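You operate a simulated robot arm through the tools that you are given. There is no shell and no other tool.

You run a simulated robot arm. Do the job below in one go: nothing can be reset, and whatever is moved stays where it is left.

JOB
Coat the middles of the green and the blue plate with rust inhibitor.
Fine: lay the rag scrap under the bottle's spout, one press; the rag goes back. A coat counts when it lies all over at full strength: go over it till it gets no stronger.

It is judged by the outcome, as a careful person would: the job done as asked, and still so three seconds after it is handed in. It fails if anything else is knocked over, pushed out of place, dropped, spilled or broken.

ROBOT AND FRAMES
A 6-joint arm with a two-finger parallel gripper, fixed in place. Base frame: the origin is on the floor under the middle of its stand, x ahead of it, y to its left, z up; the work surface is at about z = 854. Readings come in mm, degrees, newtons and seconds.
With the tool pointing down near the work surface it reaches from about 260 to 680 mm from the base axis. Its first joint turns from -66.0 to 66.0 degrees. Payload 2.9 kg.
Tool frame: the origin (TCP) lies between the finger pads and is the grasp point; the fingertips stand 30 mm ahead of it; z points along the fingers, y is the line along which they close. Largest opening 110 mm; finger width 20, thickness 10; the body of the gripper, 48 by 112 mm, starts 55 mm behind the TCP.
Orientation is that of the tool frame in the base frame, as a unit quaternion [w, x, y, z]. With the fingers straight down and closing along the base's y, the tool's x points along the base's -x, its y along +y and its z along -z.

CONTROLS
- The arm moves only by the tool send_rows. Its argument "moves" is a list of rows, each a list of 3 entries, a list of its own where there are three numbers: the shift along the tool's x, y, z in units of 500 mm (1.0 is 500 mm), then the turn, a rotation vector about the tool's x, y, z in units of 180 degrees (1.0 is 180 degrees), then the opening in per cent of the stroke, from 0 (shut) to 100 (fully open). In form: [[[dx, dy, dz], [ax, ay, az], gripper], ...]. A call has 1 to 20 rows; each row is the pose to reach, as a shift and turn from the pose commanded when the call began, along the tool's axes at that moment. A call with a number of a shift or a turn outside -1 to 1 is refused whole. Each row takes 0.2 s and may step no farther than 50 mm and 8.6 degrees from the row before; otherwise, or with a gripper value out of range, the whole call is refused. A pose out of reach is approached as far as the arm can. The call stops where the force on the tool passes 40 N (or 10 N more than at its start, if that is more) or the arm is blocked; 0.2 s more then pass. The fingers move at their own pace (about 108 mm/s each) and stop on an object; they squeeze with about 29 N. The grip force told is the motor's: it shows also when the fingers shut on nothing. Time passes only in rows, and 0.2 s behind the last, so rows that repeat a pose let the fingers close. The reply holds the time, the measured pose of the TCP, the force on the tool along the base axes, the opening and the grip force, in the units named above and with some noise, with the torque about the TCP (base axes, N m) and any sound that the robot's microphone picked up.
- Cameras (640 x 400 px; columns grow to the right, rows downward): "scene" is fixed at [89.5, 443.8, 1387.4]; the picture's right is [-0.62, -0.78, 0.00], its down [-0.42, 0.33, -0.84] and it looks along [0.66, -0.52, -0.54] (base axes); focal length 251 px, centre (320, 200). "wrist" rides on the gripper at [72, 17, -103] in the tool frame; the picture's right is [-0.23, 0.97, 0.00], its down [-0.76, -0.18, -0.62] and it looks along [-0.61, -0.14, 0.78] (tool axes); focal length 222 px, centre (320, 200). There is no depth. A picture from a camera that has moved, and an enlarged one, comes with that camera's place and axes in the base frame and with its lens.
- capture(camera): a new picture of that camera. The clock stands still meanwhile.
- close_up(camera, box): a new picture of the part [left, top, right, bottom] of that camera's present view, enlarged. The clock stands still meanwhile.
- hand_in(): hands the job in; it is judged then, once.

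Nothing tells you positions but the pictures and the camera data. Unless the task says otherwise, let go and move clear before handing in.

The tools are called after "Request:" as a command line: name --argument value ..., lists and objects as JSON in quotes. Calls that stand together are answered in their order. send_rows: Moves the arm, as the interface text tells. Its arguments: {"type":"object","properties":{"moves":{"type":"array"}},"required":["moves"]} The other tools are called the same way: capture (camera) takes a picture; close_up (camera, box) takes an enlarged picture of a part of a camera's view; hand_in () hands the job in.

At the start:

```text
t: 0.0
tcp_pos: [387.4, -11.8, 1264.8]
tool_rot: [0.0, -0.001, 1.0, -0.001]
contact_force: [0.7, -0.3, 0.4]
moment: [0.02, -0.02, 0.01]
gripper_width: 110.2
finger_force: 0.0
```

scene: 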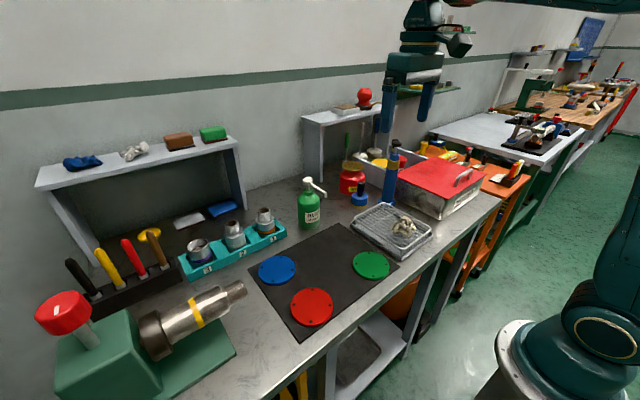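
wrist: 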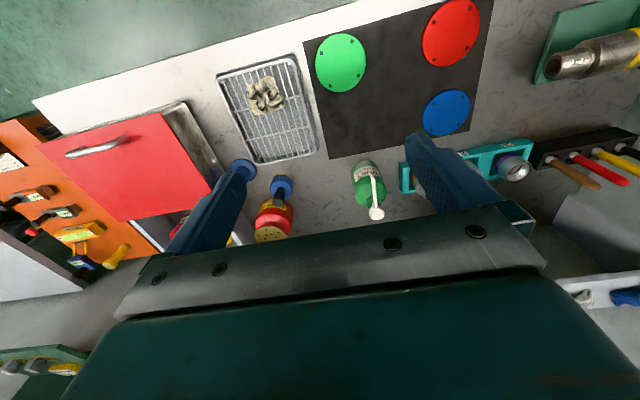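

I see a bench with a black mat holding a blue, a red and a green plate, a green pump bottle behind it, and a wire tray with a rag scrap on it. First I look closer at everything before moving.

Request:
close_up --camera "scene" --box '[240, 160, 440, 340]'

Request:
close_up --camera "scene" --box '[340, 190, 440, 260]'

Request:
close_up --camera "scene" --box '[270, 160, 400, 250]'

Request:
close_up --camera "wrist" --box '[200, 0, 500, 230]'

Request:
close_up --camera "wrist" --box '[210, 50, 330, 170]'

```text
2.22 times, centred on (340, 250) of scene
camera zoom: at [89.5, 443.8, 1387.4], right [-0.62, -0.78, 0.0], down [-0.42, 0.33, -0.84], along [0.66, -0.52, -0.54], focal length 558 px, centre (276, 89)
```

zoom: 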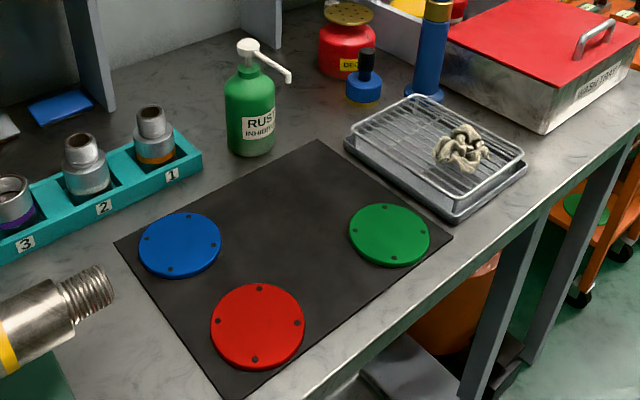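

```text
5.71 times, centred on (390, 225) of scene
camera zoom: at [89.5, 443.8, 1387.4], right [-0.62, -0.78, 0.0], down [-0.42, 0.33, -0.84], along [0.66, -0.52, -0.54], focal length 1436 px, centre (-80, 57)
```

zoom: 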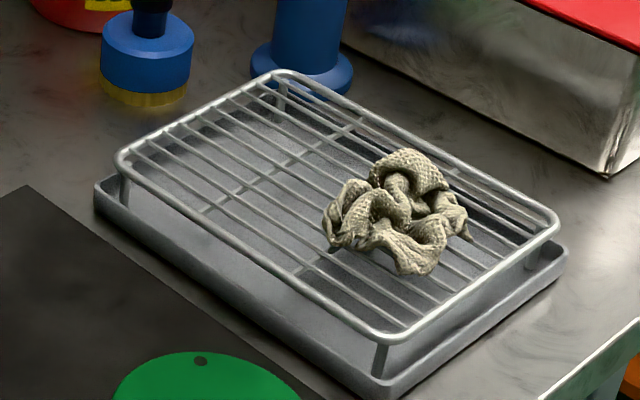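

```text
4.44 times, centred on (335, 205) of scene
camera zoom: at [89.5, 443.8, 1387.4], right [-0.62, -0.78, 0.0], down [-0.42, 0.33, -0.84], along [0.66, -0.52, -0.54], focal length 1117 px, centre (253, 178)
```

zoom: 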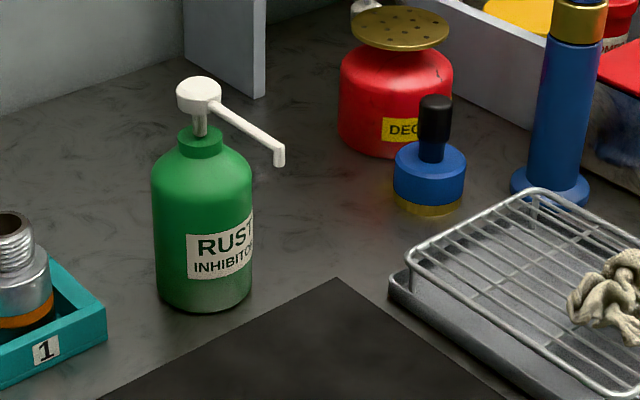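

```text
1.74 times, centred on (350, 115) of wrist
camera zoom: at [316.3, 4.5, 1368.0], right [0.23, 0.97, 0.0], down [0.76, -0.18, 0.62], along [0.61, -0.14, -0.78], focal length 386 px, centre (268, 348)
```

zoom: 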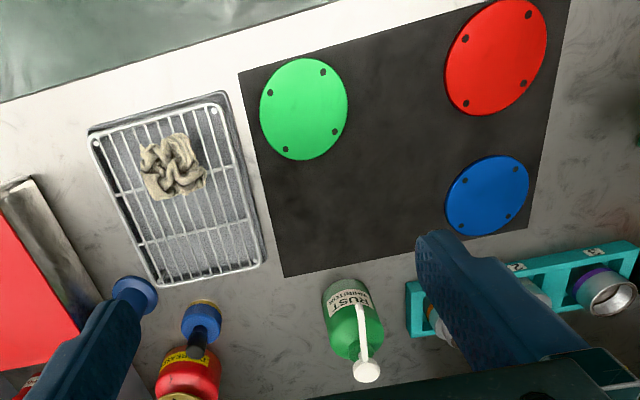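

```text
3.33 times, centred on (270, 110) of wrist
camera zoom: at [316.3, 4.5, 1368.0], right [0.23, 0.97, 0.0], down [0.76, -0.18, 0.62], along [0.61, -0.14, -0.78], focal length 740 px, centre (487, 500)
```

zoom: 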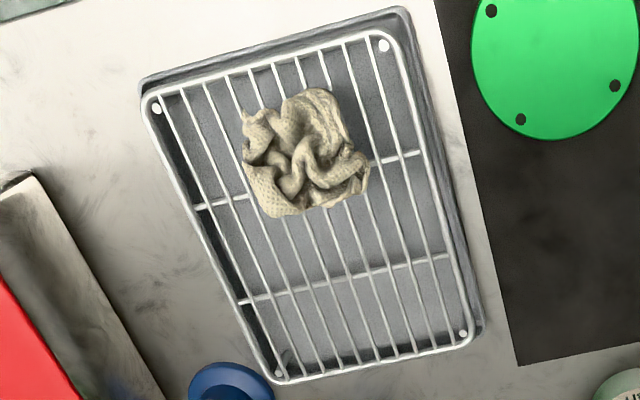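

The rag sits on the wire rack at about (400, -123, 909). The blue plate is near (530, 243), the green near (383, 32), and the bottle near (648, 50) with its spout towards the base. I move closer above the rack to measure the rag.

Request:
send_rows --moves '[[[0.019, -0.027, 0.073], [0, 0, 0], 100], [[0.038, -0.053, 0.146], [0, 0, 0], 100], [[0.057, -0.08, 0.219], [0, 0, 0], 100], [[0.077, -0.106, 0.29], [0, 0, 0], 100], [[0.096, -0.133, 0.363], [0, 0, 0], 100], [[0.115, -0.16, 0.436], [0, 0, 0], 100], [[0.134, -0.186, 0.5], [0, 0, 0], 100], [[0.134, -0.186, 0.5], [0, 0, 0], 100]]'

```text
t: 1.8
tcp_pos: [321.3, -105.9, 1016.6]
tool_rot: [0.0, 0.0, 1.0, 0.001]
contact_force: [-0.6, -0.3, 0.6]
moment: [-0.03, -0.01, -0.03]
gripper_width: 109.8
finger_force: 0.1
```

The arm is now above the rack's near edge. I take close pictures of the rag from the wrist and from the scene camera.

Request:
capture --camera "wrist"

Request:
close_up --camera "wrist" --box '[240, 100, 400, 260]'

Request:
close_up --camera "scene" --box '[340, 190, 440, 260]'

Request:
capture --camera "scene"

```text
taken
camera wrist: at [249.3, -88.8, 1118.1], right [0.23, 0.97, 0.0], down [0.76, -0.18, 0.62], along [0.61, -0.14, -0.78], focal length 222 px, centre (320, 200)
```

wrist: 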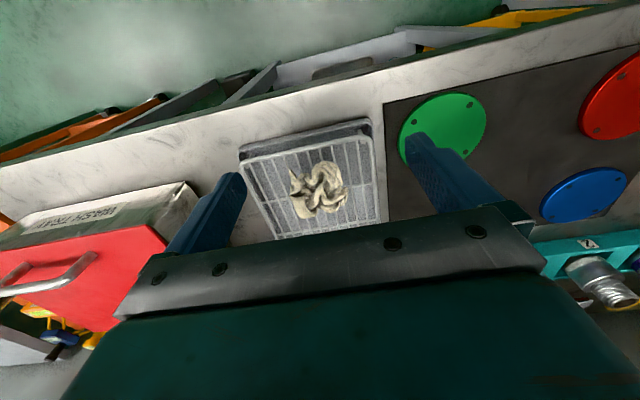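

```text
2.50 times, centred on (320, 180) of wrist
camera zoom: at [249.3, -88.8, 1118.1], right [0.23, 0.97, 0.0], down [0.76, -0.18, 0.62], along [0.61, -0.14, -0.78], focal length 555 px, centre (320, 250)
```

zoom: 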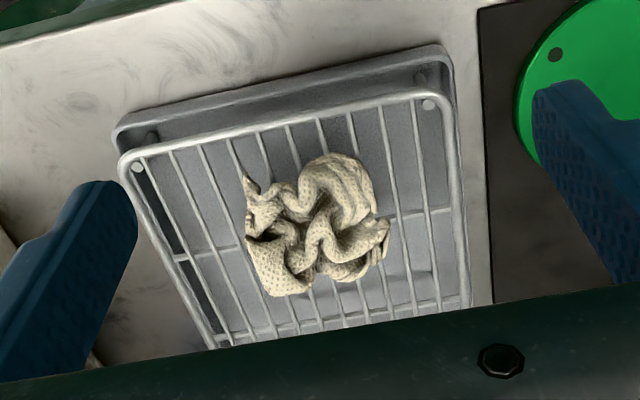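

```text
5.71 times, centred on (390, 225) of scene
camera zoom: at [89.5, 443.8, 1387.4], right [-0.62, -0.78, 0.0], down [-0.42, 0.33, -0.84], along [0.66, -0.52, -0.54], focal length 1436 px, centre (-80, 57)
```

zoom: 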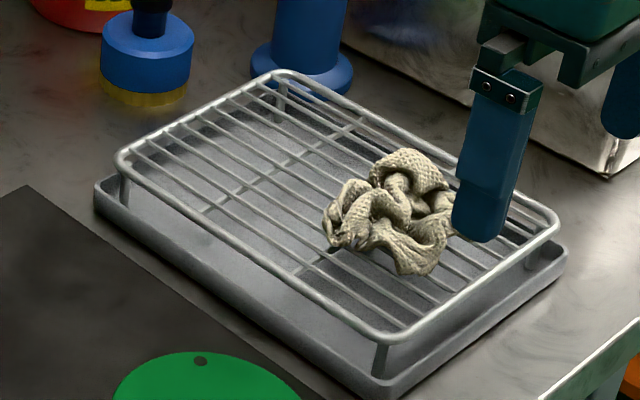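

```text
taken
```

scene: 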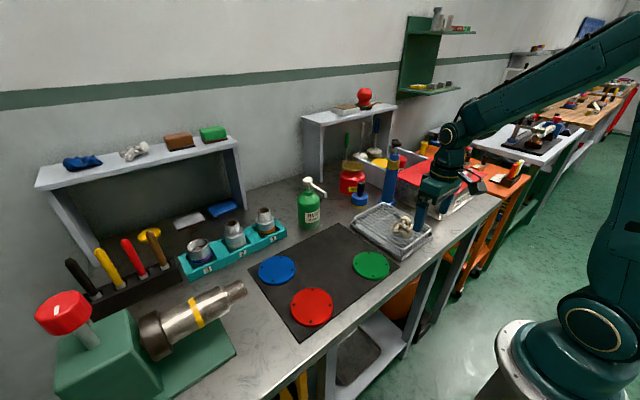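

The rack top is near z = 886, and the rag is a crumple about 70 to 75 mm across and about 27 mm high, centred near (405, -125). Next I look at the bottle, the spout and the plates from close by.

Request:
close_up --camera "scene" --box '[290, 170, 340, 240]'

Request:
close_up --camera "scene" --box '[250, 230, 400, 335]'

Request:
send_rows --moves '[[[-0.03, 0.04, -0.06], [0, 0, 0], 100], [[-0.06, 0.08, -0.12], [0, 0, 0], 100], [[-0.09, 0.12, -0.18], [0, 0, 0], 100], [[-0.12, 0.16, -0.24], [0, 0, 0], 100], [[-0.15, 0.2, -0.3], [0, 0, 0], 100], [[-0.18, 0.24, -0.32], [0, 0, 0], 100], [[-0.2, 0.28, -0.34], [0, 0, 0], 100], [[-0.2, 0.3, -0.34], [0, 0, 0], 100]]'

Request:
capture --camera "wrist"

```text
5.71 times, centred on (315, 205) of scene
camera zoom: at [89.5, 443.8, 1387.4], right [-0.62, -0.78, 0.0], down [-0.42, 0.33, -0.84], along [0.66, -0.52, -0.54], focal length 1436 px, centre (349, 171)
```

zoom: 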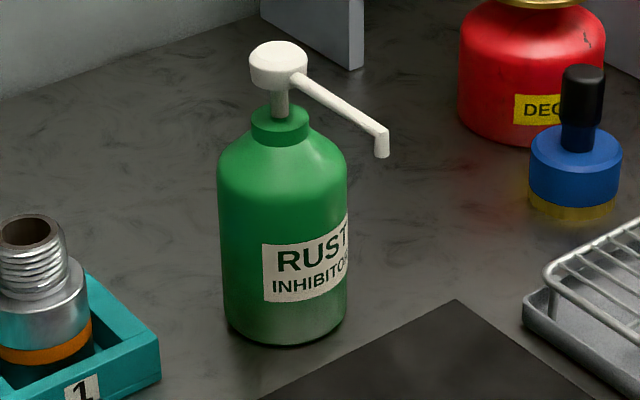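

```text
3.81 times, centred on (325, 282) of scene
camera zoom: at [89.5, 443.8, 1387.4], right [-0.62, -0.78, 0.0], down [-0.42, 0.33, -0.84], along [0.66, -0.52, -0.54], focal length 957 px, centre (301, -114)
```

zoom: 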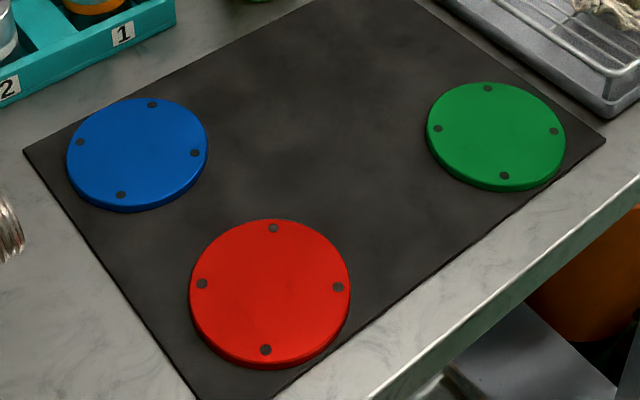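

```text
t: 3.6
tcp_pos: [420.8, 46.2, 1186.2]
tool_rot: [0.0, 0.0, 1.0, 0.0]
contact_force: [-0.3, -0.1, 0.1]
moment: [-0.02, -0.01, 0.0]
gripper_width: 109.9
finger_force: 0.1
```

```text
taken
camera wrist: at [349.9, 62.2, 1288.5], right [0.23, 0.97, 0.0], down [0.76, -0.18, 0.62], along [0.61, -0.14, -0.78], focal length 222 px, centre (320, 200)
```

wrist: 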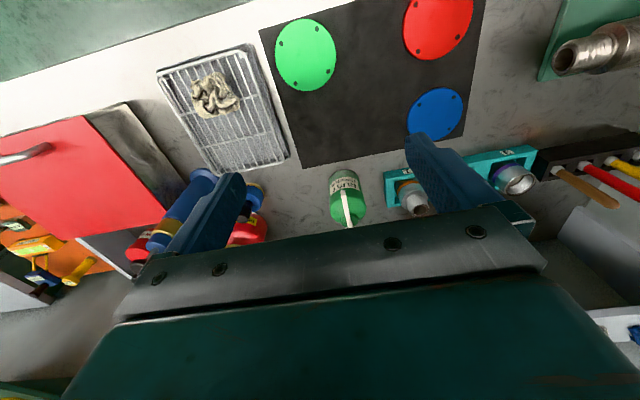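

The plates are about 100 mm across, with four screw holes near the rim. I zoom in on the bottle from here for the spout position.

Request:
close_up --camera "wrist" --box '[300, 150, 400, 230]'

Request:
close_up --camera "wrist" --box '[250, 0, 490, 170]'

```text
5.00 times, centred on (350, 190) of wrist
camera zoom: at [349.9, 62.2, 1288.5], right [0.23, 0.97, 0.0], down [0.76, -0.18, 0.62], along [0.61, -0.14, -0.78], focal length 1111 px, centre (170, 250)
```

zoom: 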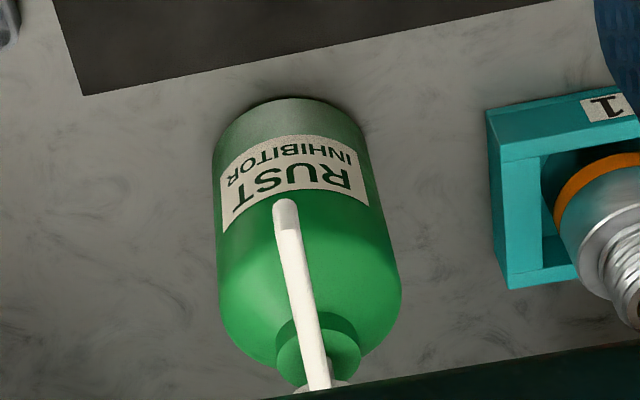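

```text
2.35 times, centred on (370, 85) of wrist
camera zoom: at [349.9, 62.2, 1288.5], right [0.23, 0.97, 0.0], down [0.76, -0.18, 0.62], along [0.61, -0.14, -0.78], focal length 523 px, centre (202, 471)
```

zoom: 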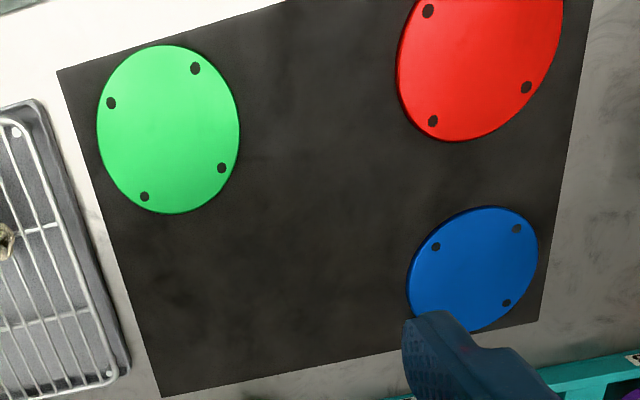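

The spout tip is near (561, 49, 1000), and the pump head is near (647, 50) with its top at about z = 1026. I will use a 25° tilted grip so the gripper clears the spout when laying the rag, and go above the rag now.

Request:
send_rows --moves '[[[0.007, -0.043, 0.046], [0, -0.0174, 0], 100], [[0.014, -0.086, 0.093], [0, -0.0347, 0], 100], [[0.021, -0.129, 0.139], [0, -0.0521, 0], 100], [[0.028, -0.172, 0.185], [0, -0.0694, 0], 100], [[0.034, -0.215, 0.232], [0, -0.0868, 0], 100], [[0.041, -0.258, 0.278], [0, -0.1042, 0], 100], [[0.048, -0.301, 0.324], [0, -0.1215, 0], 100], [[0.055, -0.344, 0.3706], [0, -0.1389, 0], 100], [[0.055, -0.344, 0.3706], [0, -0.1389, 0], 100]]'

Request:
close_up --camera "wrist" --box '[160, 60, 480, 260]'

Request:
close_up --camera "scene" --box '[340, 170, 450, 260]'

```text
t: 5.6
tcp_pos: [392.4, -126.8, 999.9]
tool_rot: [0.216, 0.0, 0.976, 0.0]
contact_force: [-0.1, -0.8, 0.1]
moment: [-0.02, -0.02, -0.01]
gripper_width: 109.9
finger_force: 0.1
```

```text
2.00 times, centred on (320, 160) of wrist
camera zoom: at [284.3, -110.3, 1062.4], right [0.21, 0.97, 0.1], down [0.43, -0.18, 0.89], along [0.88, -0.14, -0.45], focal length 444 px, centre (320, 280)
```

zoom: 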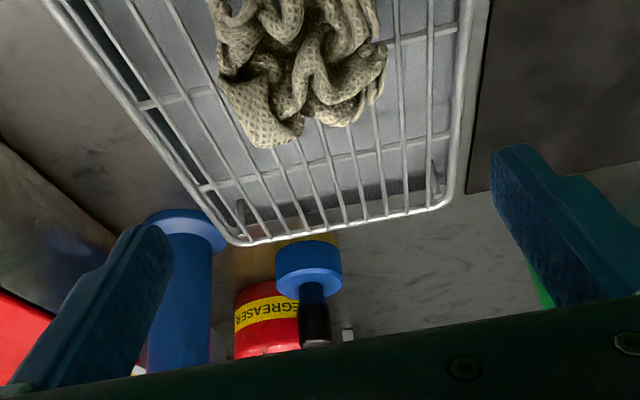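

```text
4.44 times, centred on (395, 215) of scene
camera zoom: at [89.5, 443.8, 1387.4], right [-0.62, -0.78, 0.0], down [-0.42, 0.33, -0.84], along [0.66, -0.52, -0.54], focal length 1117 px, centre (-13, 133)
```

zoom: 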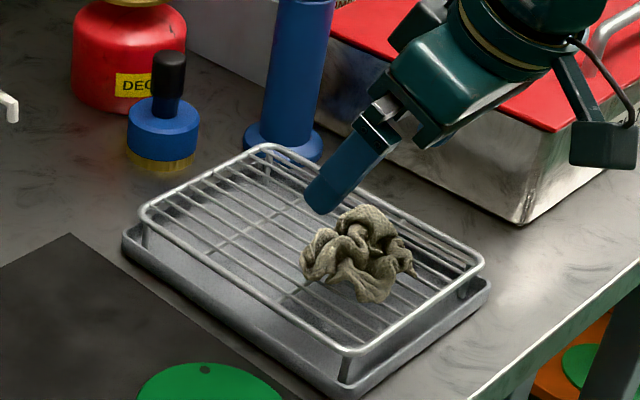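

The rag spans roughly x 370–453 and y -163 to -92, so its centre is near (411, -128). I go down around it with the fingertips staying a few millimetres above the rack wires.

Request:
send_rows --moves '[[[0.0066, 0, 0.052], [0, 0, 0], 100], [[0.0278, 0, 0.0974], [0, 0, 0], 100], [[0.0398, 0, 0.1233], [0, 0, 0], 100], [[0.0493, 0, 0.1436], [0, 0, 0], 100], [[0.0493, 0, 0.1436], [0, 0, 0], 100]]'

Request:
close_up --camera "scene" --box '[360, 190, 440, 250]'

Request:
capture --camera "wrist"

```text
t: 6.8
tcp_pos: [400.6, -126.4, 923.8]
tool_rot: [0.217, 0.0, 0.976, -0.001]
contact_force: [-0.2, 0.7, 0.0]
moment: [0.0, 0.02, -0.04]
gripper_width: 110.1
finger_force: 0.0
```

```text
6.67 times, centred on (400, 220) of scene
camera zoom: at [89.5, 443.8, 1387.4], right [-0.62, -0.78, 0.0], down [-0.42, 0.33, -0.84], along [0.66, -0.52, -0.54], focal length 1675 px, centre (-213, 67)
```

zoom: 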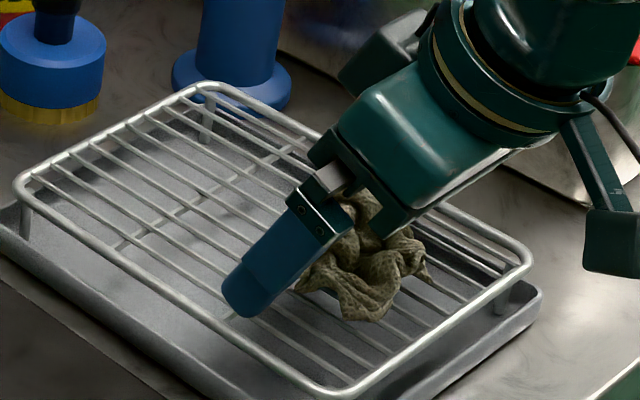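

```text
taken
camera wrist: at [292.7, -110.6, 986.7], right [0.21, 0.97, 0.1], down [0.43, -0.18, 0.89], along [0.88, -0.14, -0.45], focal length 222 px, centre (320, 200)
```

wrist: 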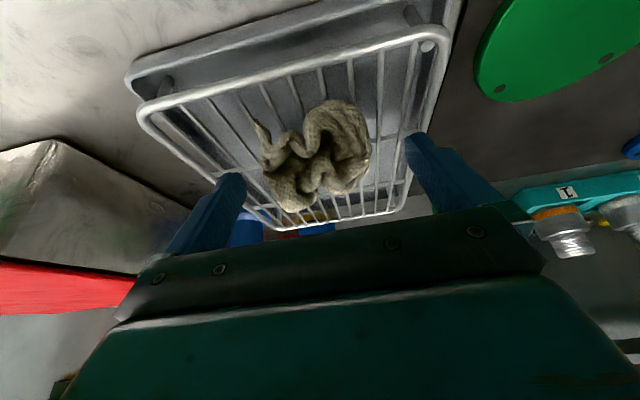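

The fingers straddle the rag evenly, a few millimetres above the wires. I close on it.

Request:
send_rows --moves '[[[0.0054, 0, -0.0025], [0, 0, 0], 100], [[0.0054, 0, -0.0025], [0, 0, 0], 50], [[0.0054, 0, -0.0025], [0, 0, 0], 0], [[0.0054, 0, -0.0025], [0, 0, 0], 0], [[0.0054, 0, -0.0025], [0, 0, 0], 0]]'

Request:
close_up --camera "scene" --box '[360, 190, 440, 250]'

Request:
capture --camera "wrist"

```text
t: 8.0
tcp_pos: [398.6, -127.3, 924.6]
tool_rot: [0.216, 0.001, 0.976, 0.0]
contact_force: [-0.6, -0.5, -0.1]
moment: [0.01, 0.01, 0.0]
gripper_width: 62.1
finger_force: 28.9
```

```text
6.67 times, centred on (400, 220) of scene
camera zoom: at [89.5, 443.8, 1387.4], right [-0.62, -0.78, 0.0], down [-0.42, 0.33, -0.84], along [0.66, -0.52, -0.54], focal length 1675 px, centre (-213, 67)
```

zoom: 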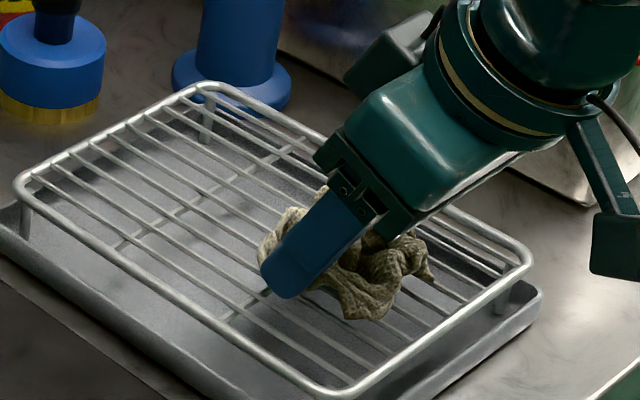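

```text
taken
camera wrist: at [290.0, -110.6, 986.8], right [0.21, 0.97, 0.1], down [0.43, -0.18, 0.89], along [0.88, -0.14, -0.45], focal length 222 px, centre (320, 200)
```

wrist: 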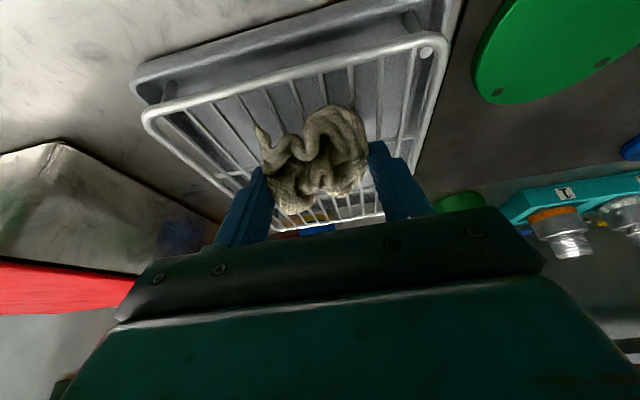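

The fingers hold the rag at 62 mm width. I lift it straight up and check that it came along.

Request:
send_rows --moves '[[[-0.0085, 0, -0.0181], [0, 0, 0], 0], [[-0.0254, 0, -0.0544], [0, 0, 0], 0], [[-0.0507, 0, -0.1088], [0, 0, 0], 0], [[-0.0761, 0, -0.1631], [0, 0, 0], 0], [[-0.0845, 0, -0.1813], [0, 0, 0], 0], [[-0.0845, 0, -0.1813], [0, 0, 0], 0]]'

Request:
close_up --camera "scene" --box '[340, 160, 450, 250]'

Request:
capture --camera "wrist"

```text
t: 9.4
tcp_pos: [398.8, -127.3, 1025.0]
tool_rot: [0.217, 0.001, 0.976, 0.0]
contact_force: [-0.2, 0.0, -0.4]
moment: [-0.04, 0.0, -0.03]
gripper_width: 61.7
finger_force: 28.7
```

```text
4.44 times, centred on (395, 205) of scene
camera zoom: at [89.5, 443.8, 1387.4], right [-0.62, -0.78, 0.0], down [-0.42, 0.33, -0.84], along [0.66, -0.52, -0.54], focal length 1117 px, centre (-13, 178)
```

zoom: 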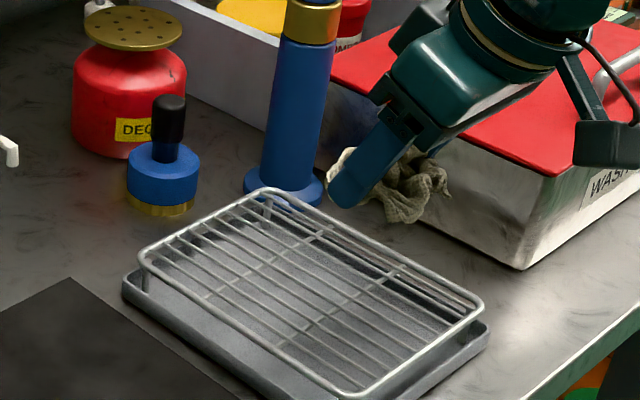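

```text
taken
camera wrist: at [289.7, -110.7, 1086.9], right [0.21, 0.97, 0.1], down [0.43, -0.18, 0.89], along [0.88, -0.14, -0.45], focal length 222 px, centre (320, 200)
```

wrist: 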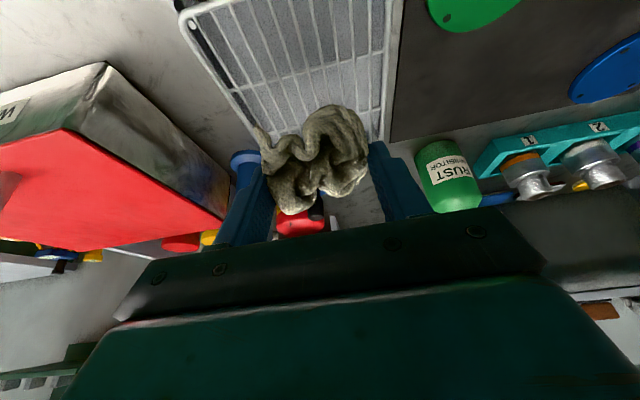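

The rag is held. I carry it over to beside the bottle and slide in under the spout, still well above the mat, then check alignment.

Request:
send_rows --moves '[[[-0.0146, 0.0706, 0.0175], [0, 0, 0], 0], [[-0.0291, 0.1413, 0.035], [0, 0, 0], 0], [[-0.0437, 0.2119, 0.0526], [0, 0, 0], 0], [[-0.0582, 0.2826, 0.0701], [0, 0, 0], 0], [[-0.0728, 0.3532, 0.0876], [0, 0, 0], 0], [[-0.0795, 0.3532, 0.1679], [0, 0, 0], 0], [[-0.0862, 0.3532, 0.2483], [0, 0, 0], 0], [[-0.1084, 0.3532, 0.267], [0, 0, 0], 0], [[-0.1306, 0.3532, 0.2855], [0, 0, 0], 0], [[-0.1306, 0.3532, 0.2855], [0, 0, 0], 0]]'

Request:
close_up --camera "scene" --box '[270, 160, 400, 260]'

Request:
capture --camera "wrist"

```text
t: 11.6
tcp_pos: [516.5, 48.8, 922.0]
tool_rot: [0.216, 0.0, 0.976, 0.001]
contact_force: [-0.3, -0.7, -0.5]
moment: [0.02, 0.0, 0.03]
gripper_width: 61.3
finger_force: 29.3
```

```text
4.00 times, centred on (335, 210) of scene
camera zoom: at [89.5, 443.8, 1387.4], right [-0.62, -0.78, 0.0], down [-0.42, 0.33, -0.84], along [0.66, -0.52, -0.54], focal length 1005 px, centre (260, 160)
```

zoom: 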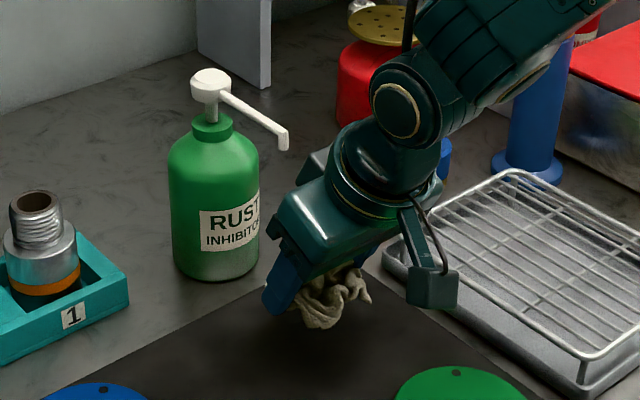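

```text
taken
camera wrist: at [409.3, 65.8, 984.7], right [0.21, 0.97, 0.1], down [0.43, -0.18, 0.89], along [0.88, -0.14, -0.45], focal length 222 px, centre (320, 200)
```

wrist: 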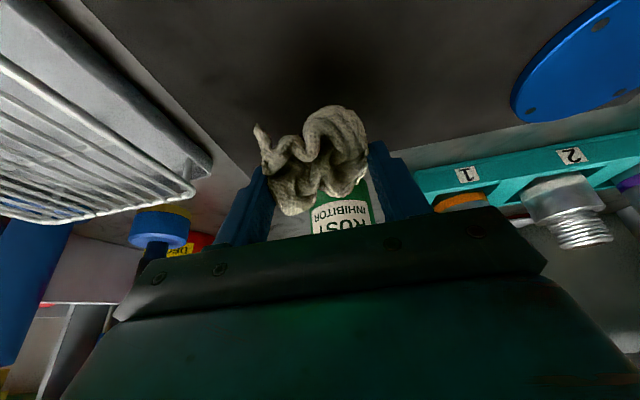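

The alignment looks right, with the spout about 30 mm further ahead of the tool. I go forward under it and lower the rag close to the mat.

Request:
send_rows --moves '[[[-0.022, 0, 0.0191], [0, 0, 0], 0], [[-0.044, 0, 0.0382], [0, 0, 0], 0], [[-0.0381, 0, 0.0508], [0, 0, 0], 0], [[-0.0322, 0, 0.0635], [0, 0, 0], 0], [[-0.0296, 0, 0.069], [0, 0, 0], 0], [[-0.0296, 0, 0.069], [0, 0, 0], 0]]'

Request:
close_up --camera "scene" --box '[270, 160, 400, 260]'

```text
t: 13.0
tcp_pos: [545.9, 49.2, 896.5]
tool_rot: [0.216, -0.001, 0.976, 0.0]
contact_force: [0.5, 0.9, 0.0]
moment: [-0.01, 0.02, -0.03]
gripper_width: 61.5
finger_force: 29.3
```

```text
4.00 times, centred on (335, 210) of scene
camera zoom: at [89.5, 443.8, 1387.4], right [-0.62, -0.78, 0.0], down [-0.42, 0.33, -0.84], along [0.66, -0.52, -0.54], focal length 1005 px, centre (260, 160)
```

zoom: 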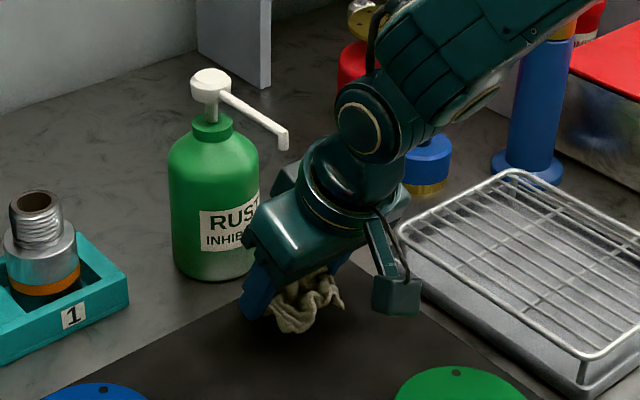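

No contact yet. I lower in small steps, watching the force.

Request:
send_rows --moves '[[[0.0017, 0, 0.0036], [0, 0, 0], 0], [[0.0017, 0, 0.0036], [0, 0, 0], 0]]'

Request:
send_rows --moves '[[[0.0013, 0, 0.0027], [0, 0, 0], 0], [[0.0013, 0, 0.0027], [0, 0, 0], 0]]'

```text
t: 13.6
tcp_pos: [545.9, 49.6, 896.4]
tool_rot: [0.217, 0.0, 0.976, 0.0]
contact_force: [-0.2, 0.4, -0.5]
moment: [0.0, 0.0, -0.01]
gripper_width: 61.4
finger_force: 28.6
```

```text
t: 14.2
tcp_pos: [546.5, 49.1, 894.2]
tool_rot: [0.217, 0.0, 0.976, 0.001]
contact_force: [0.7, -0.3, 0.0]
moment: [0.01, -0.02, 0.02]
gripper_width: 61.4
finger_force: 29.0
```

Request:
send_rows --moves '[[[0.0013, 0, 0.0027], [0, 0, 0], 0], [[0.0013, 0, 0.0027], [0, 0, 0], 0]]'

Request:
send_rows --moves '[[[0.0013, 0, 0.0027], [0, 0, 0], 0], [[0.0013, 0, 0.0027], [0, 0, 0], 0]]'

```text
t: 14.8
tcp_pos: [546.1, 50.3, 892.4]
tool_rot: [0.216, 0.0, 0.976, 0.0]
contact_force: [0.8, -1.1, -1.0]
moment: [0.01, -0.01, -0.02]
gripper_width: 61.4
finger_force: 28.5
```

```text
t: 15.4
tcp_pos: [545.9, 49.6, 889.3]
tool_rot: [0.216, 0.0, 0.976, 0.0]
contact_force: [-0.2, -0.3, 0.4]
moment: [-0.03, -0.02, 0.01]
gripper_width: 61.7
finger_force: 29.3
```

Request:
send_rows --moves '[[[0.0008, 0, 0.0018], [0, 0, 0], 0], [[0.0008, 0, 0.0018], [0, 0, 0], 0]]'

Request:
close_up --camera "scene" --box '[300, 210, 360, 260]'

Request:
close_up --camera "wrist" --box '[200, 80, 440, 250]'

```text
t: 16.0
tcp_pos: [545.8, 48.1, 889.9]
tool_rot: [0.217, 0.0, 0.976, 0.0]
contact_force: [-0.1, 0.0, -0.3]
moment: [0.0, 0.02, 0.0]
gripper_width: 61.8
finger_force: 29.0
```

```text
8.00 times, centred on (330, 235) of scene
camera zoom: at [89.5, 443.8, 1387.4], right [-0.62, -0.78, 0.0], down [-0.42, 0.33, -0.84], along [0.66, -0.52, -0.54], focal length 2010 px, centre (240, -80)
```

zoom: 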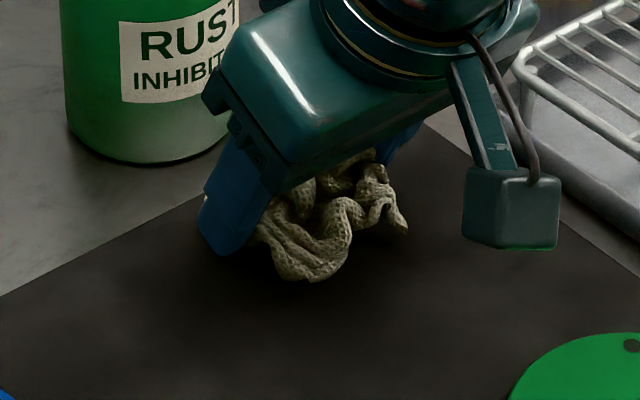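

```text
2.35 times, centred on (320, 165) of wrist
camera zoom: at [437.6, 65.9, 952.6], right [0.21, 0.97, 0.1], down [0.43, -0.18, 0.89], along [0.88, -0.14, -0.45], focal length 523 px, centre (320, 282)
```

zoom: 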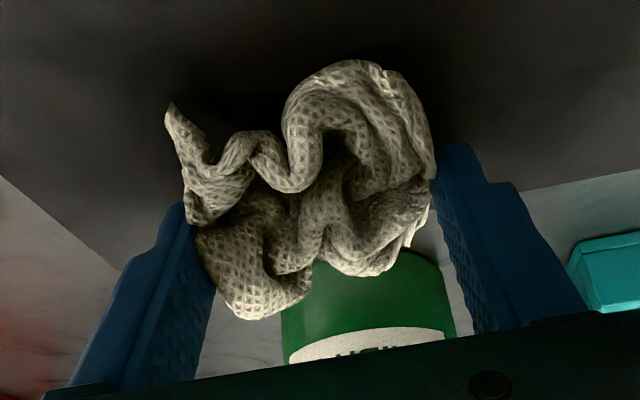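

Very close now; still no contact force. I keep lowering millimetre by millimetre.

Request:
send_rows --moves '[[[0.0008, 0, 0.0018], [0, 0, 0], 0], [[0.0008, 0, 0.0018], [0, 0, 0], 0]]'

Request:
send_rows --moves '[[[0.0008, 0, 0.0018], [0, 0, 0], 0], [[0.0008, 0, 0.0018], [0, 0, 0], 0]]'

```text
t: 16.6
tcp_pos: [546.1, 49.6, 889.3]
tool_rot: [0.216, 0.0, 0.976, 0.0]
contact_force: [1.1, 0.7, -0.2]
moment: [0.0, -0.01, -0.02]
gripper_width: 61.7
finger_force: 29.2
```

```text
t: 17.2
tcp_pos: [544.6, 49.8, 887.6]
tool_rot: [0.218, 0.0, 0.976, 0.0]
contact_force: [-0.5, 0.4, 5.1]
moment: [0.17, -0.04, 0.03]
gripper_width: 61.7
finger_force: 29.1
```

A touch of 5 N, which by the torque is the +y fingertip on the mat; the rag is down. I ease off by 1 mm, open, and look.

Request:
send_rows --moves '[[[-0.0008, 0, -0.0018], [0, 0, 0], 0], [[-0.0008, 0, -0.0018], [0, 0, 0], 65], [[-0.0008, 0, -0.0018], [0, 0, 0], 75], [[-0.0008, 0, -0.0018], [0, 0, 0], 90], [[-0.0008, 0, -0.0018], [0, 0, 0], 90]]'

Request:
close_up --camera "scene" --box '[290, 190, 370, 260]'

Request:
close_up --camera "wrist" --box '[200, 80, 440, 250]'

```text
t: 18.4
tcp_pos: [545.7, 50.4, 889.1]
tool_rot: [0.216, 0.0, 0.976, 0.001]
contact_force: [0.1, -0.4, 1.1]
moment: [-0.03, 0.0, 0.02]
gripper_width: 99.3
finger_force: 0.0
```

```text
5.71 times, centred on (330, 225) of scene
camera zoom: at [89.5, 443.8, 1387.4], right [-0.62, -0.78, 0.0], down [-0.42, 0.33, -0.84], along [0.66, -0.52, -0.54], focal length 1436 px, centre (263, 57)
```

zoom: 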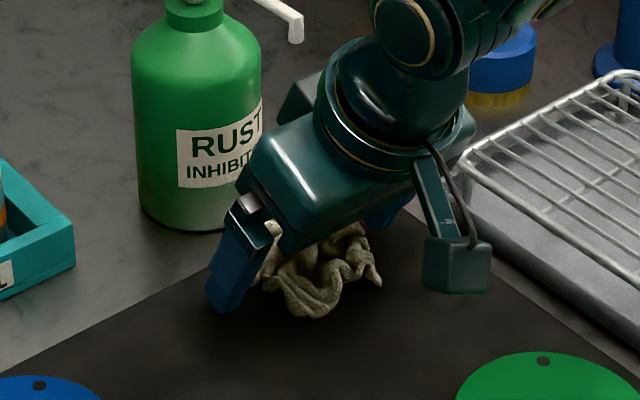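

```text
2.35 times, centred on (320, 165) of wrist
camera zoom: at [437.5, 65.9, 951.3], right [0.21, 0.97, 0.1], down [0.43, -0.18, 0.89], along [0.88, -0.14, -0.45], focal length 523 px, centre (320, 282)
```

zoom: 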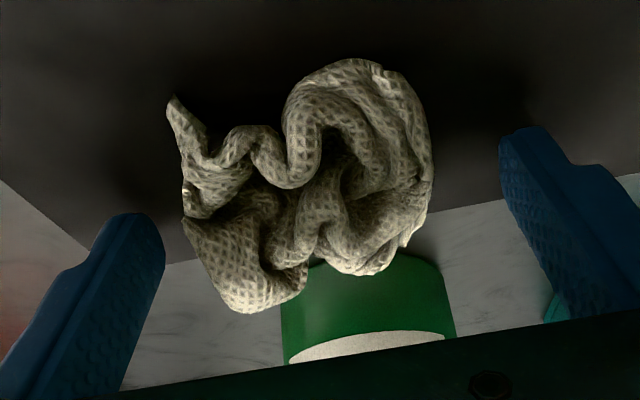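

The rag lies on the mat under the spout. I back out along the tool axis, up and towards the base.

Request:
send_rows --moves '[[[0, 0, -0.04], [0, 0, 0], 90], [[0, 0, -0.1], [0, 0, 0], 90], [[0, 0, -0.18], [0, 0, 0], 90], [[0, 0, -0.26], [0, 0, 0], 90], [[0, 0, -0.34], [0, 0, 0], 90], [[0.05, 0, -0.4], [0, 0, 0], 90], [[0.1, 0, -0.45], [0, 0, 0], 90], [[0.1, 0, -0.45], [0, 0, 0], 90]]'

Request:
close_up --camera "scene" --box '[280, 160, 380, 250]'

Request:
capture --camera "wrist"

```text
t: 20.2
tcp_pos: [404.4, 49.1, 1071.9]
tool_rot: [0.216, 0.0, 0.976, 0.0]
contact_force: [-0.1, -0.5, -0.3]
moment: [-0.03, -0.01, 0.01]
gripper_width: 98.7
finger_force: 0.0
```

```text
4.44 times, centred on (330, 205) of scene
camera zoom: at [89.5, 443.8, 1387.4], right [-0.62, -0.78, 0.0], down [-0.42, 0.33, -0.84], along [0.66, -0.52, -0.54], focal length 1117 px, centre (276, 178)
```

zoom: 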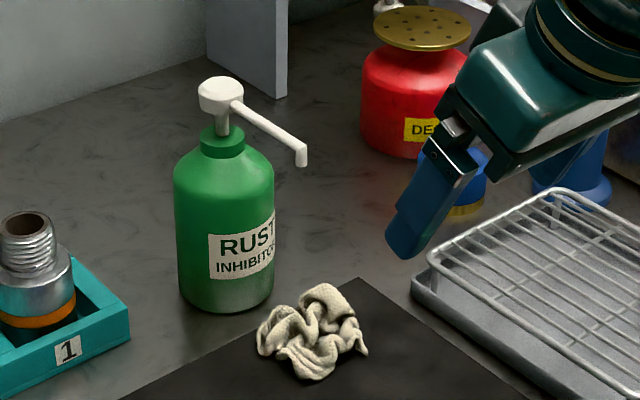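

```text
taken
camera wrist: at [296.7, 65.5, 1134.1], right [0.21, 0.97, 0.1], down [0.43, -0.18, 0.89], along [0.88, -0.14, -0.45], focal length 222 px, centre (320, 200)
```

wrist: 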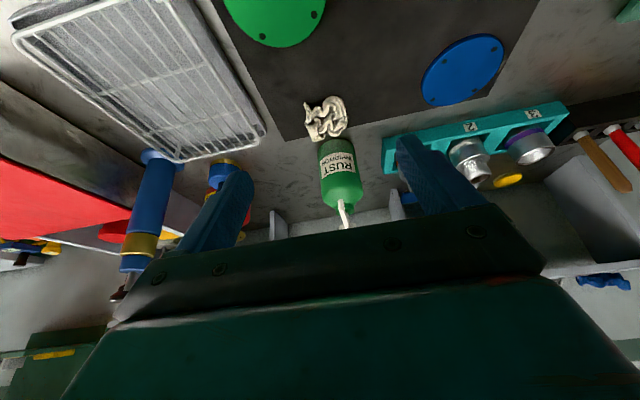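

The rag lies at about (546, 48) and the spout tip is above it at about (558, 49). Now I close the empty fingers, turn the tool straight down, and go above the pump head at (648, 50).

Request:
send_rows --moves '[[[-0.0413, 0.0005, -0.0242], [0, 0.0347, 0], 60], [[-0.0827, 0.001, -0.0484], [0, 0.0694, 0], 30], [[-0.124, 0.001, -0.0726], [0, 0.1042, 0], 0], [[-0.1654, 0.001, -0.0968], [0, 0.1389, 0], 0], [[-0.2268, 0.0015, -0.0505], [0, 0.1389, 0], 0], [[-0.2882, 0.002, -0.0042], [0, 0.1389, 0], 0], [[-0.3496, 0.002, 0.042], [0, 0.1389, 0], 0], [[-0.411, 0.0025, 0.0883], [0, 0.1389, 0], 0], [[-0.4724, 0.003, 0.1346], [0, 0.1389, 0], 0], [[-0.4724, 0.003, 0.1346], [0, 0.1389, 0], 0], [[-0.4724, 0.003, 0.1346], [0, 0.1389, 0], 0]]'

Request:
close_up --camera "scene" --box '[280, 130, 380, 250]'

Request:
capture --camera "wrist"

```text
t: 22.6
tcp_pos: [634.5, 49.6, 1105.4]
tool_rot: [0.0, 0.0, 1.0, 0.0]
contact_force: [-0.1, 0.2, -0.3]
moment: [0.01, -0.01, -0.01]
gripper_width: 0.0
finger_force: 28.6
out of reach, approached as far as the arm can: row 9, 10, 11
```

```text
3.33 times, centred on (330, 190) of scene
camera zoom: at [89.5, 443.8, 1387.4], right [-0.62, -0.78, 0.0], down [-0.42, 0.33, -0.84], along [0.66, -0.52, -0.54], focal length 838 px, centre (287, 233)
```

zoom: 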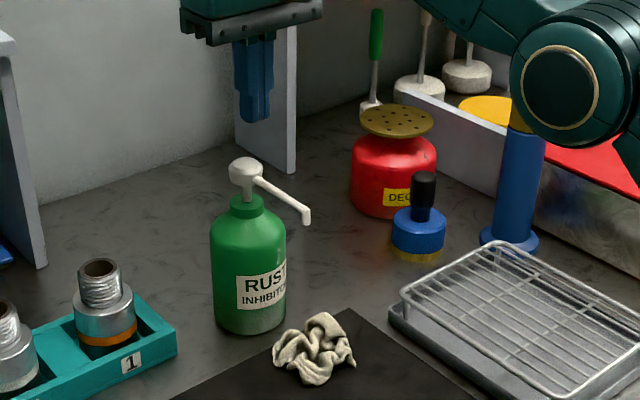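

```text
taken
camera wrist: at [562.5, 66.6, 1207.9], right [0.23, 0.97, 0.0], down [0.76, -0.18, 0.62], along [0.61, -0.14, -0.78], focal length 222 px, centre (320, 200)
```

wrist: 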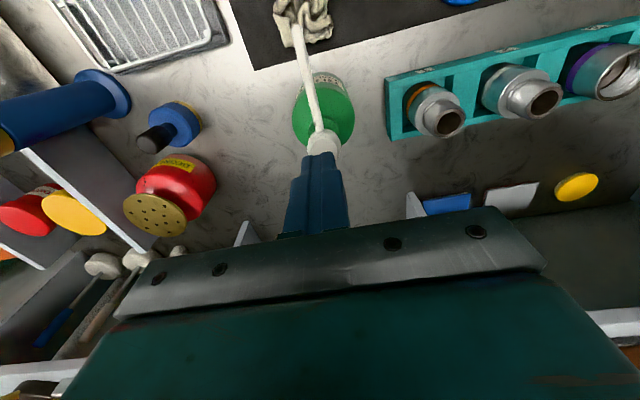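

The head is confirmed at about (647, 49.5). Straight down is slightly out of reach at this height, so I will use a 10° tilt; first I check the spout over the rag from above.

Request:
close_up --camera "wrist" --box '[240, 0, 400, 180]'

```text
2.22 times, centred on (320, 90) of wrist
camera zoom: at [562.5, 66.6, 1207.9], right [0.23, 0.97, 0.0], down [0.76, -0.18, 0.62], along [0.61, -0.14, -0.78], focal length 494 px, centre (320, 444)
```

zoom: 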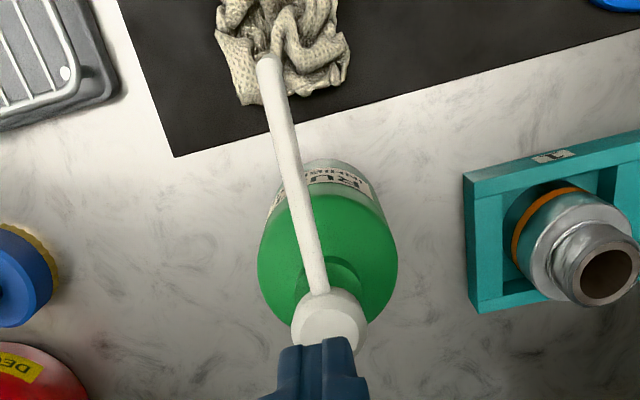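

The spout end sits over the rag, about 17 mm inside its far edge. I tilt the tool by 10° and come a little lower, then read where that leaves me.

Request:
send_rows --moves '[[[0.005, 0, 0.02], [0, -0.0278, 0], 0], [[0.01, 0, 0.04], [0, -0.0556, 0], 0], [[0.01, 0, 0.04], [0, -0.0556, 0], 0], [[0.01, 0, 0.04], [0, -0.0556, 0], 0]]'

Request:
close_up --camera "wrist" --box '[240, 0, 400, 180]'

Request:
close_up --camera "scene" --box '[280, 150, 360, 210]'

```text
t: 23.6
tcp_pos: [629.5, 50.0, 1085.7]
tool_rot: [0.088, 0.001, 0.996, 0.0]
contact_force: [0.5, 0.3, 0.1]
moment: [-0.01, 0.0, -0.02]
gripper_width: 0.0
finger_force: 28.9
out of reach, approached as far as the arm can: row 1, 2, 3
```

```text
2.22 times, centred on (320, 90) of wrist
camera zoom: at [540.9, 66.8, 1174.0], right [0.22, 0.97, 0.04], down [0.64, -0.18, 0.75], along [0.73, -0.14, -0.66], focal length 494 px, centre (320, 444)
```

zoom: 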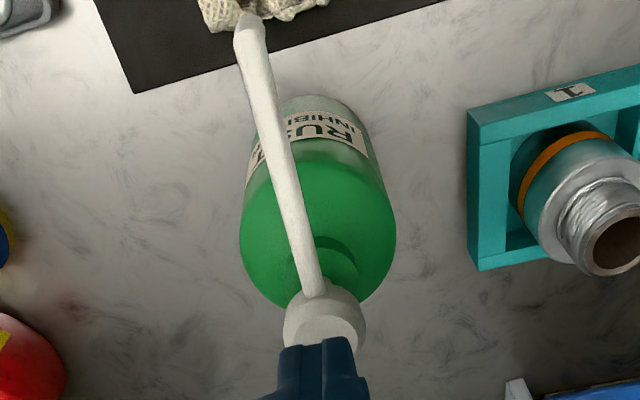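

```text
6.67 times, centred on (320, 180) of scene
camera zoom: at [89.5, 443.8, 1387.4], right [-0.62, -0.78, 0.0], down [-0.42, 0.33, -0.84], along [0.66, -0.52, -0.54], focal length 1675 px, centre (320, 333)
```

zoom: 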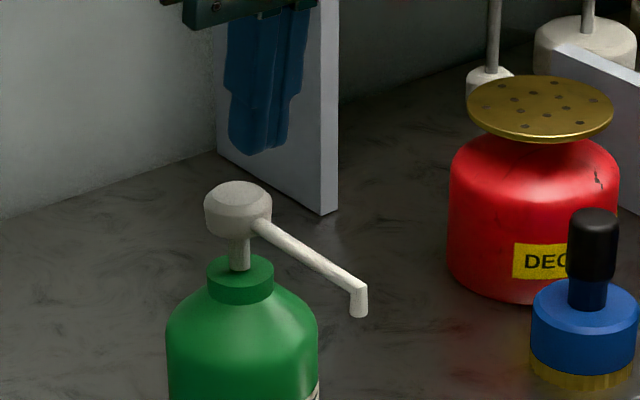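

The fingertips are just short of the head. I add 5° more tilt so the tip edge comes down on the head's middle, and move to 15 mm above it.

Request:
send_rows --moves '[[[-0.0112, 0, 0.0108], [0, -0.0139, 0], 0], [[-0.0223, 0, 0.0217], [0, -0.0278, 0], 0], [[-0.0335, 0, 0.0325], [0, -0.0278, 0], 0], [[-0.0335, 0, 0.0325], [0, -0.0278, 0], 0], [[-0.0335, 0, 0.0325], [0, -0.0278, 0], 0]]'

Request:
close_up --camera "wrist" --box '[240, 60, 400, 180]'

Request:
close_up --camera "scene" --box '[280, 150, 360, 210]'

```text
t: 24.8
tcp_pos: [648.4, 49.4, 1071.9]
tool_rot: [0.13, 0.0, 0.992, 0.0]
contact_force: [-0.1, 0.9, 0.1]
moment: [-0.01, 0.01, -0.01]
gripper_width: 0.0
finger_force: 28.7
```

```text
3.33 times, centred on (320, 120) of wrist
camera zoom: at [553.4, 66.5, 1152.3], right [0.22, 0.97, 0.06], down [0.57, -0.18, 0.8], along [0.79, -0.14, -0.6], focal length 740 px, centre (320, 467)
```

zoom: 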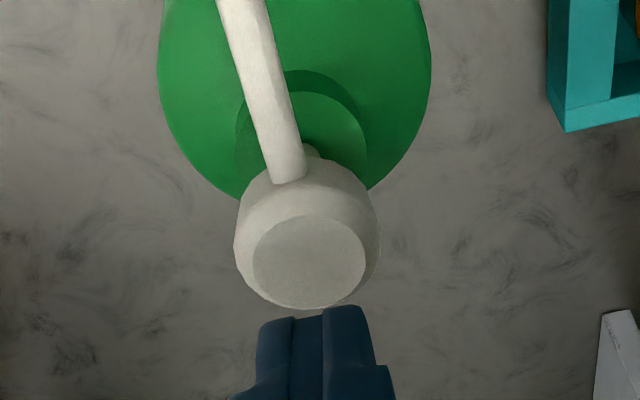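

```text
6.67 times, centred on (320, 180) of scene
camera zoom: at [89.5, 443.8, 1387.4], right [-0.62, -0.78, 0.0], down [-0.42, 0.33, -0.84], along [0.66, -0.52, -0.54], focal length 1675 px, centre (320, 333)
```

zoom: 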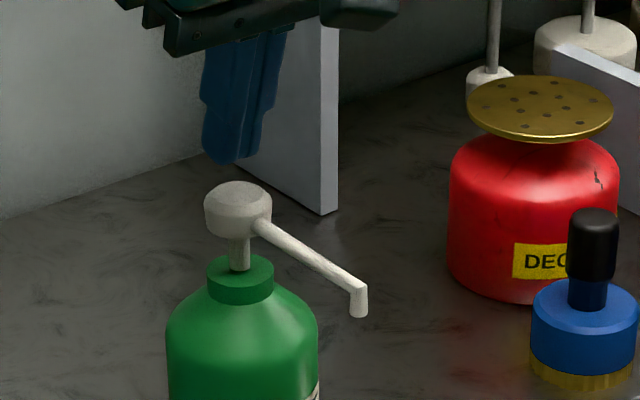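

The head's flat top is centred at about (650, 50), right below the fingertips. I make one slow, steady press.

Request:
send_rows --moves '[[[-0.0008, 0, 0.0126], [0, 0, 0], 0], [[0.0023, 0, 0.0242], [0, 0, 0], 0], [[0.0034, 0, 0.0281], [0, 0, 0], 0], [[0.0044, 0, 0.0319], [0, 0, 0], 0], [[0.0055, 0, 0.0358], [0, 0, 0], 0], [[0.0065, 0, 0.0397], [0, 0, 0], 0], [[0.0075, 0, 0.0435], [0, 0, 0], 0], [[0.0086, 0, 0.0474], [0, 0, 0], 0], [[0.0096, 0, 0.0513], [0, 0, 0], 0], [[0.0106, 0, 0.0551], [0, 0, 0], 0], [[0.0117, 0, 0.059], [0, 0, 0], 0], [[0.0127, 0, 0.0629], [0, 0, 0], 0], [[0.0137, 0, 0.0667], [0, 0, 0], 0]]'

```text
t: 27.6
tcp_pos: [655.0, 50.0, 1043.1]
tool_rot: [0.132, 0.0, 0.991, 0.0]
contact_force: [-7.0, -1.1, 25.8]
moment: [-0.01, 0.21, 0.01]
gripper_width: 0.1
finger_force: 28.8
out of reach, approached as far as the arm can: row 10, 11, 12, 13
```

The tool stopped short because of reach, while pushing with 26 N. I look at how far the head has gone down before lifting.

Request:
close_up --camera "scene" --box '[280, 150, 360, 210]'

Request:
close_up --camera "scene" --box '[290, 180, 370, 250]'

Request:
close_up --camera "wrist" --box '[240, 60, 400, 180]'

```text
6.67 times, centred on (320, 180) of scene
camera zoom: at [88.8, 443.8, 1387.5], right [-0.62, -0.78, 0.0], down [-0.42, 0.33, -0.84], along [0.66, -0.52, -0.54], focal length 1675 px, centre (320, 333)
```

zoom: 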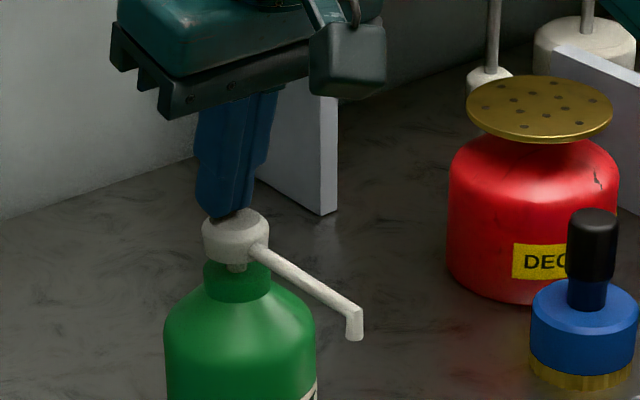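

```text
5.71 times, centred on (330, 215) of scene
camera zoom: at [88.8, 443.8, 1387.5], right [-0.62, -0.78, 0.0], down [-0.42, 0.33, -0.84], along [0.66, -0.52, -0.54], focal length 1436 px, centre (263, 114)
```

zoom: 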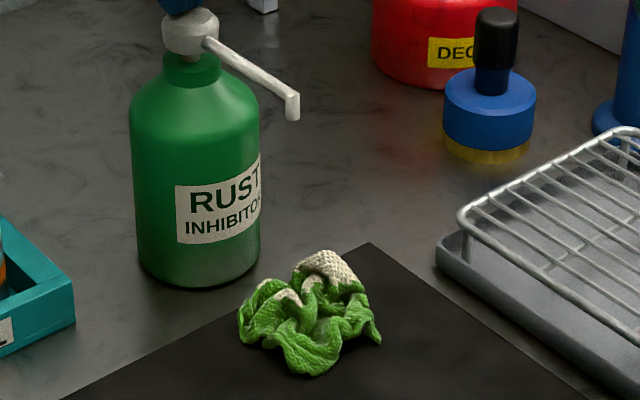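

```text
3.33 times, centred on (320, 120) of wrist
camera zoom: at [558.7, 67.1, 1123.0], right [0.22, 0.97, 0.06], down [0.57, -0.18, 0.8], along [0.79, -0.14, -0.6], focal length 740 px, centre (320, 467)
```

zoom: 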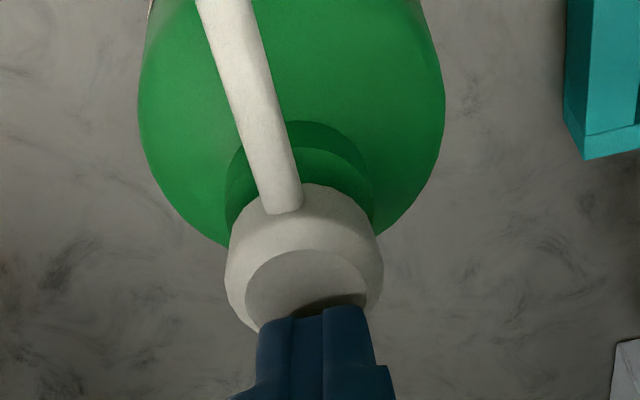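

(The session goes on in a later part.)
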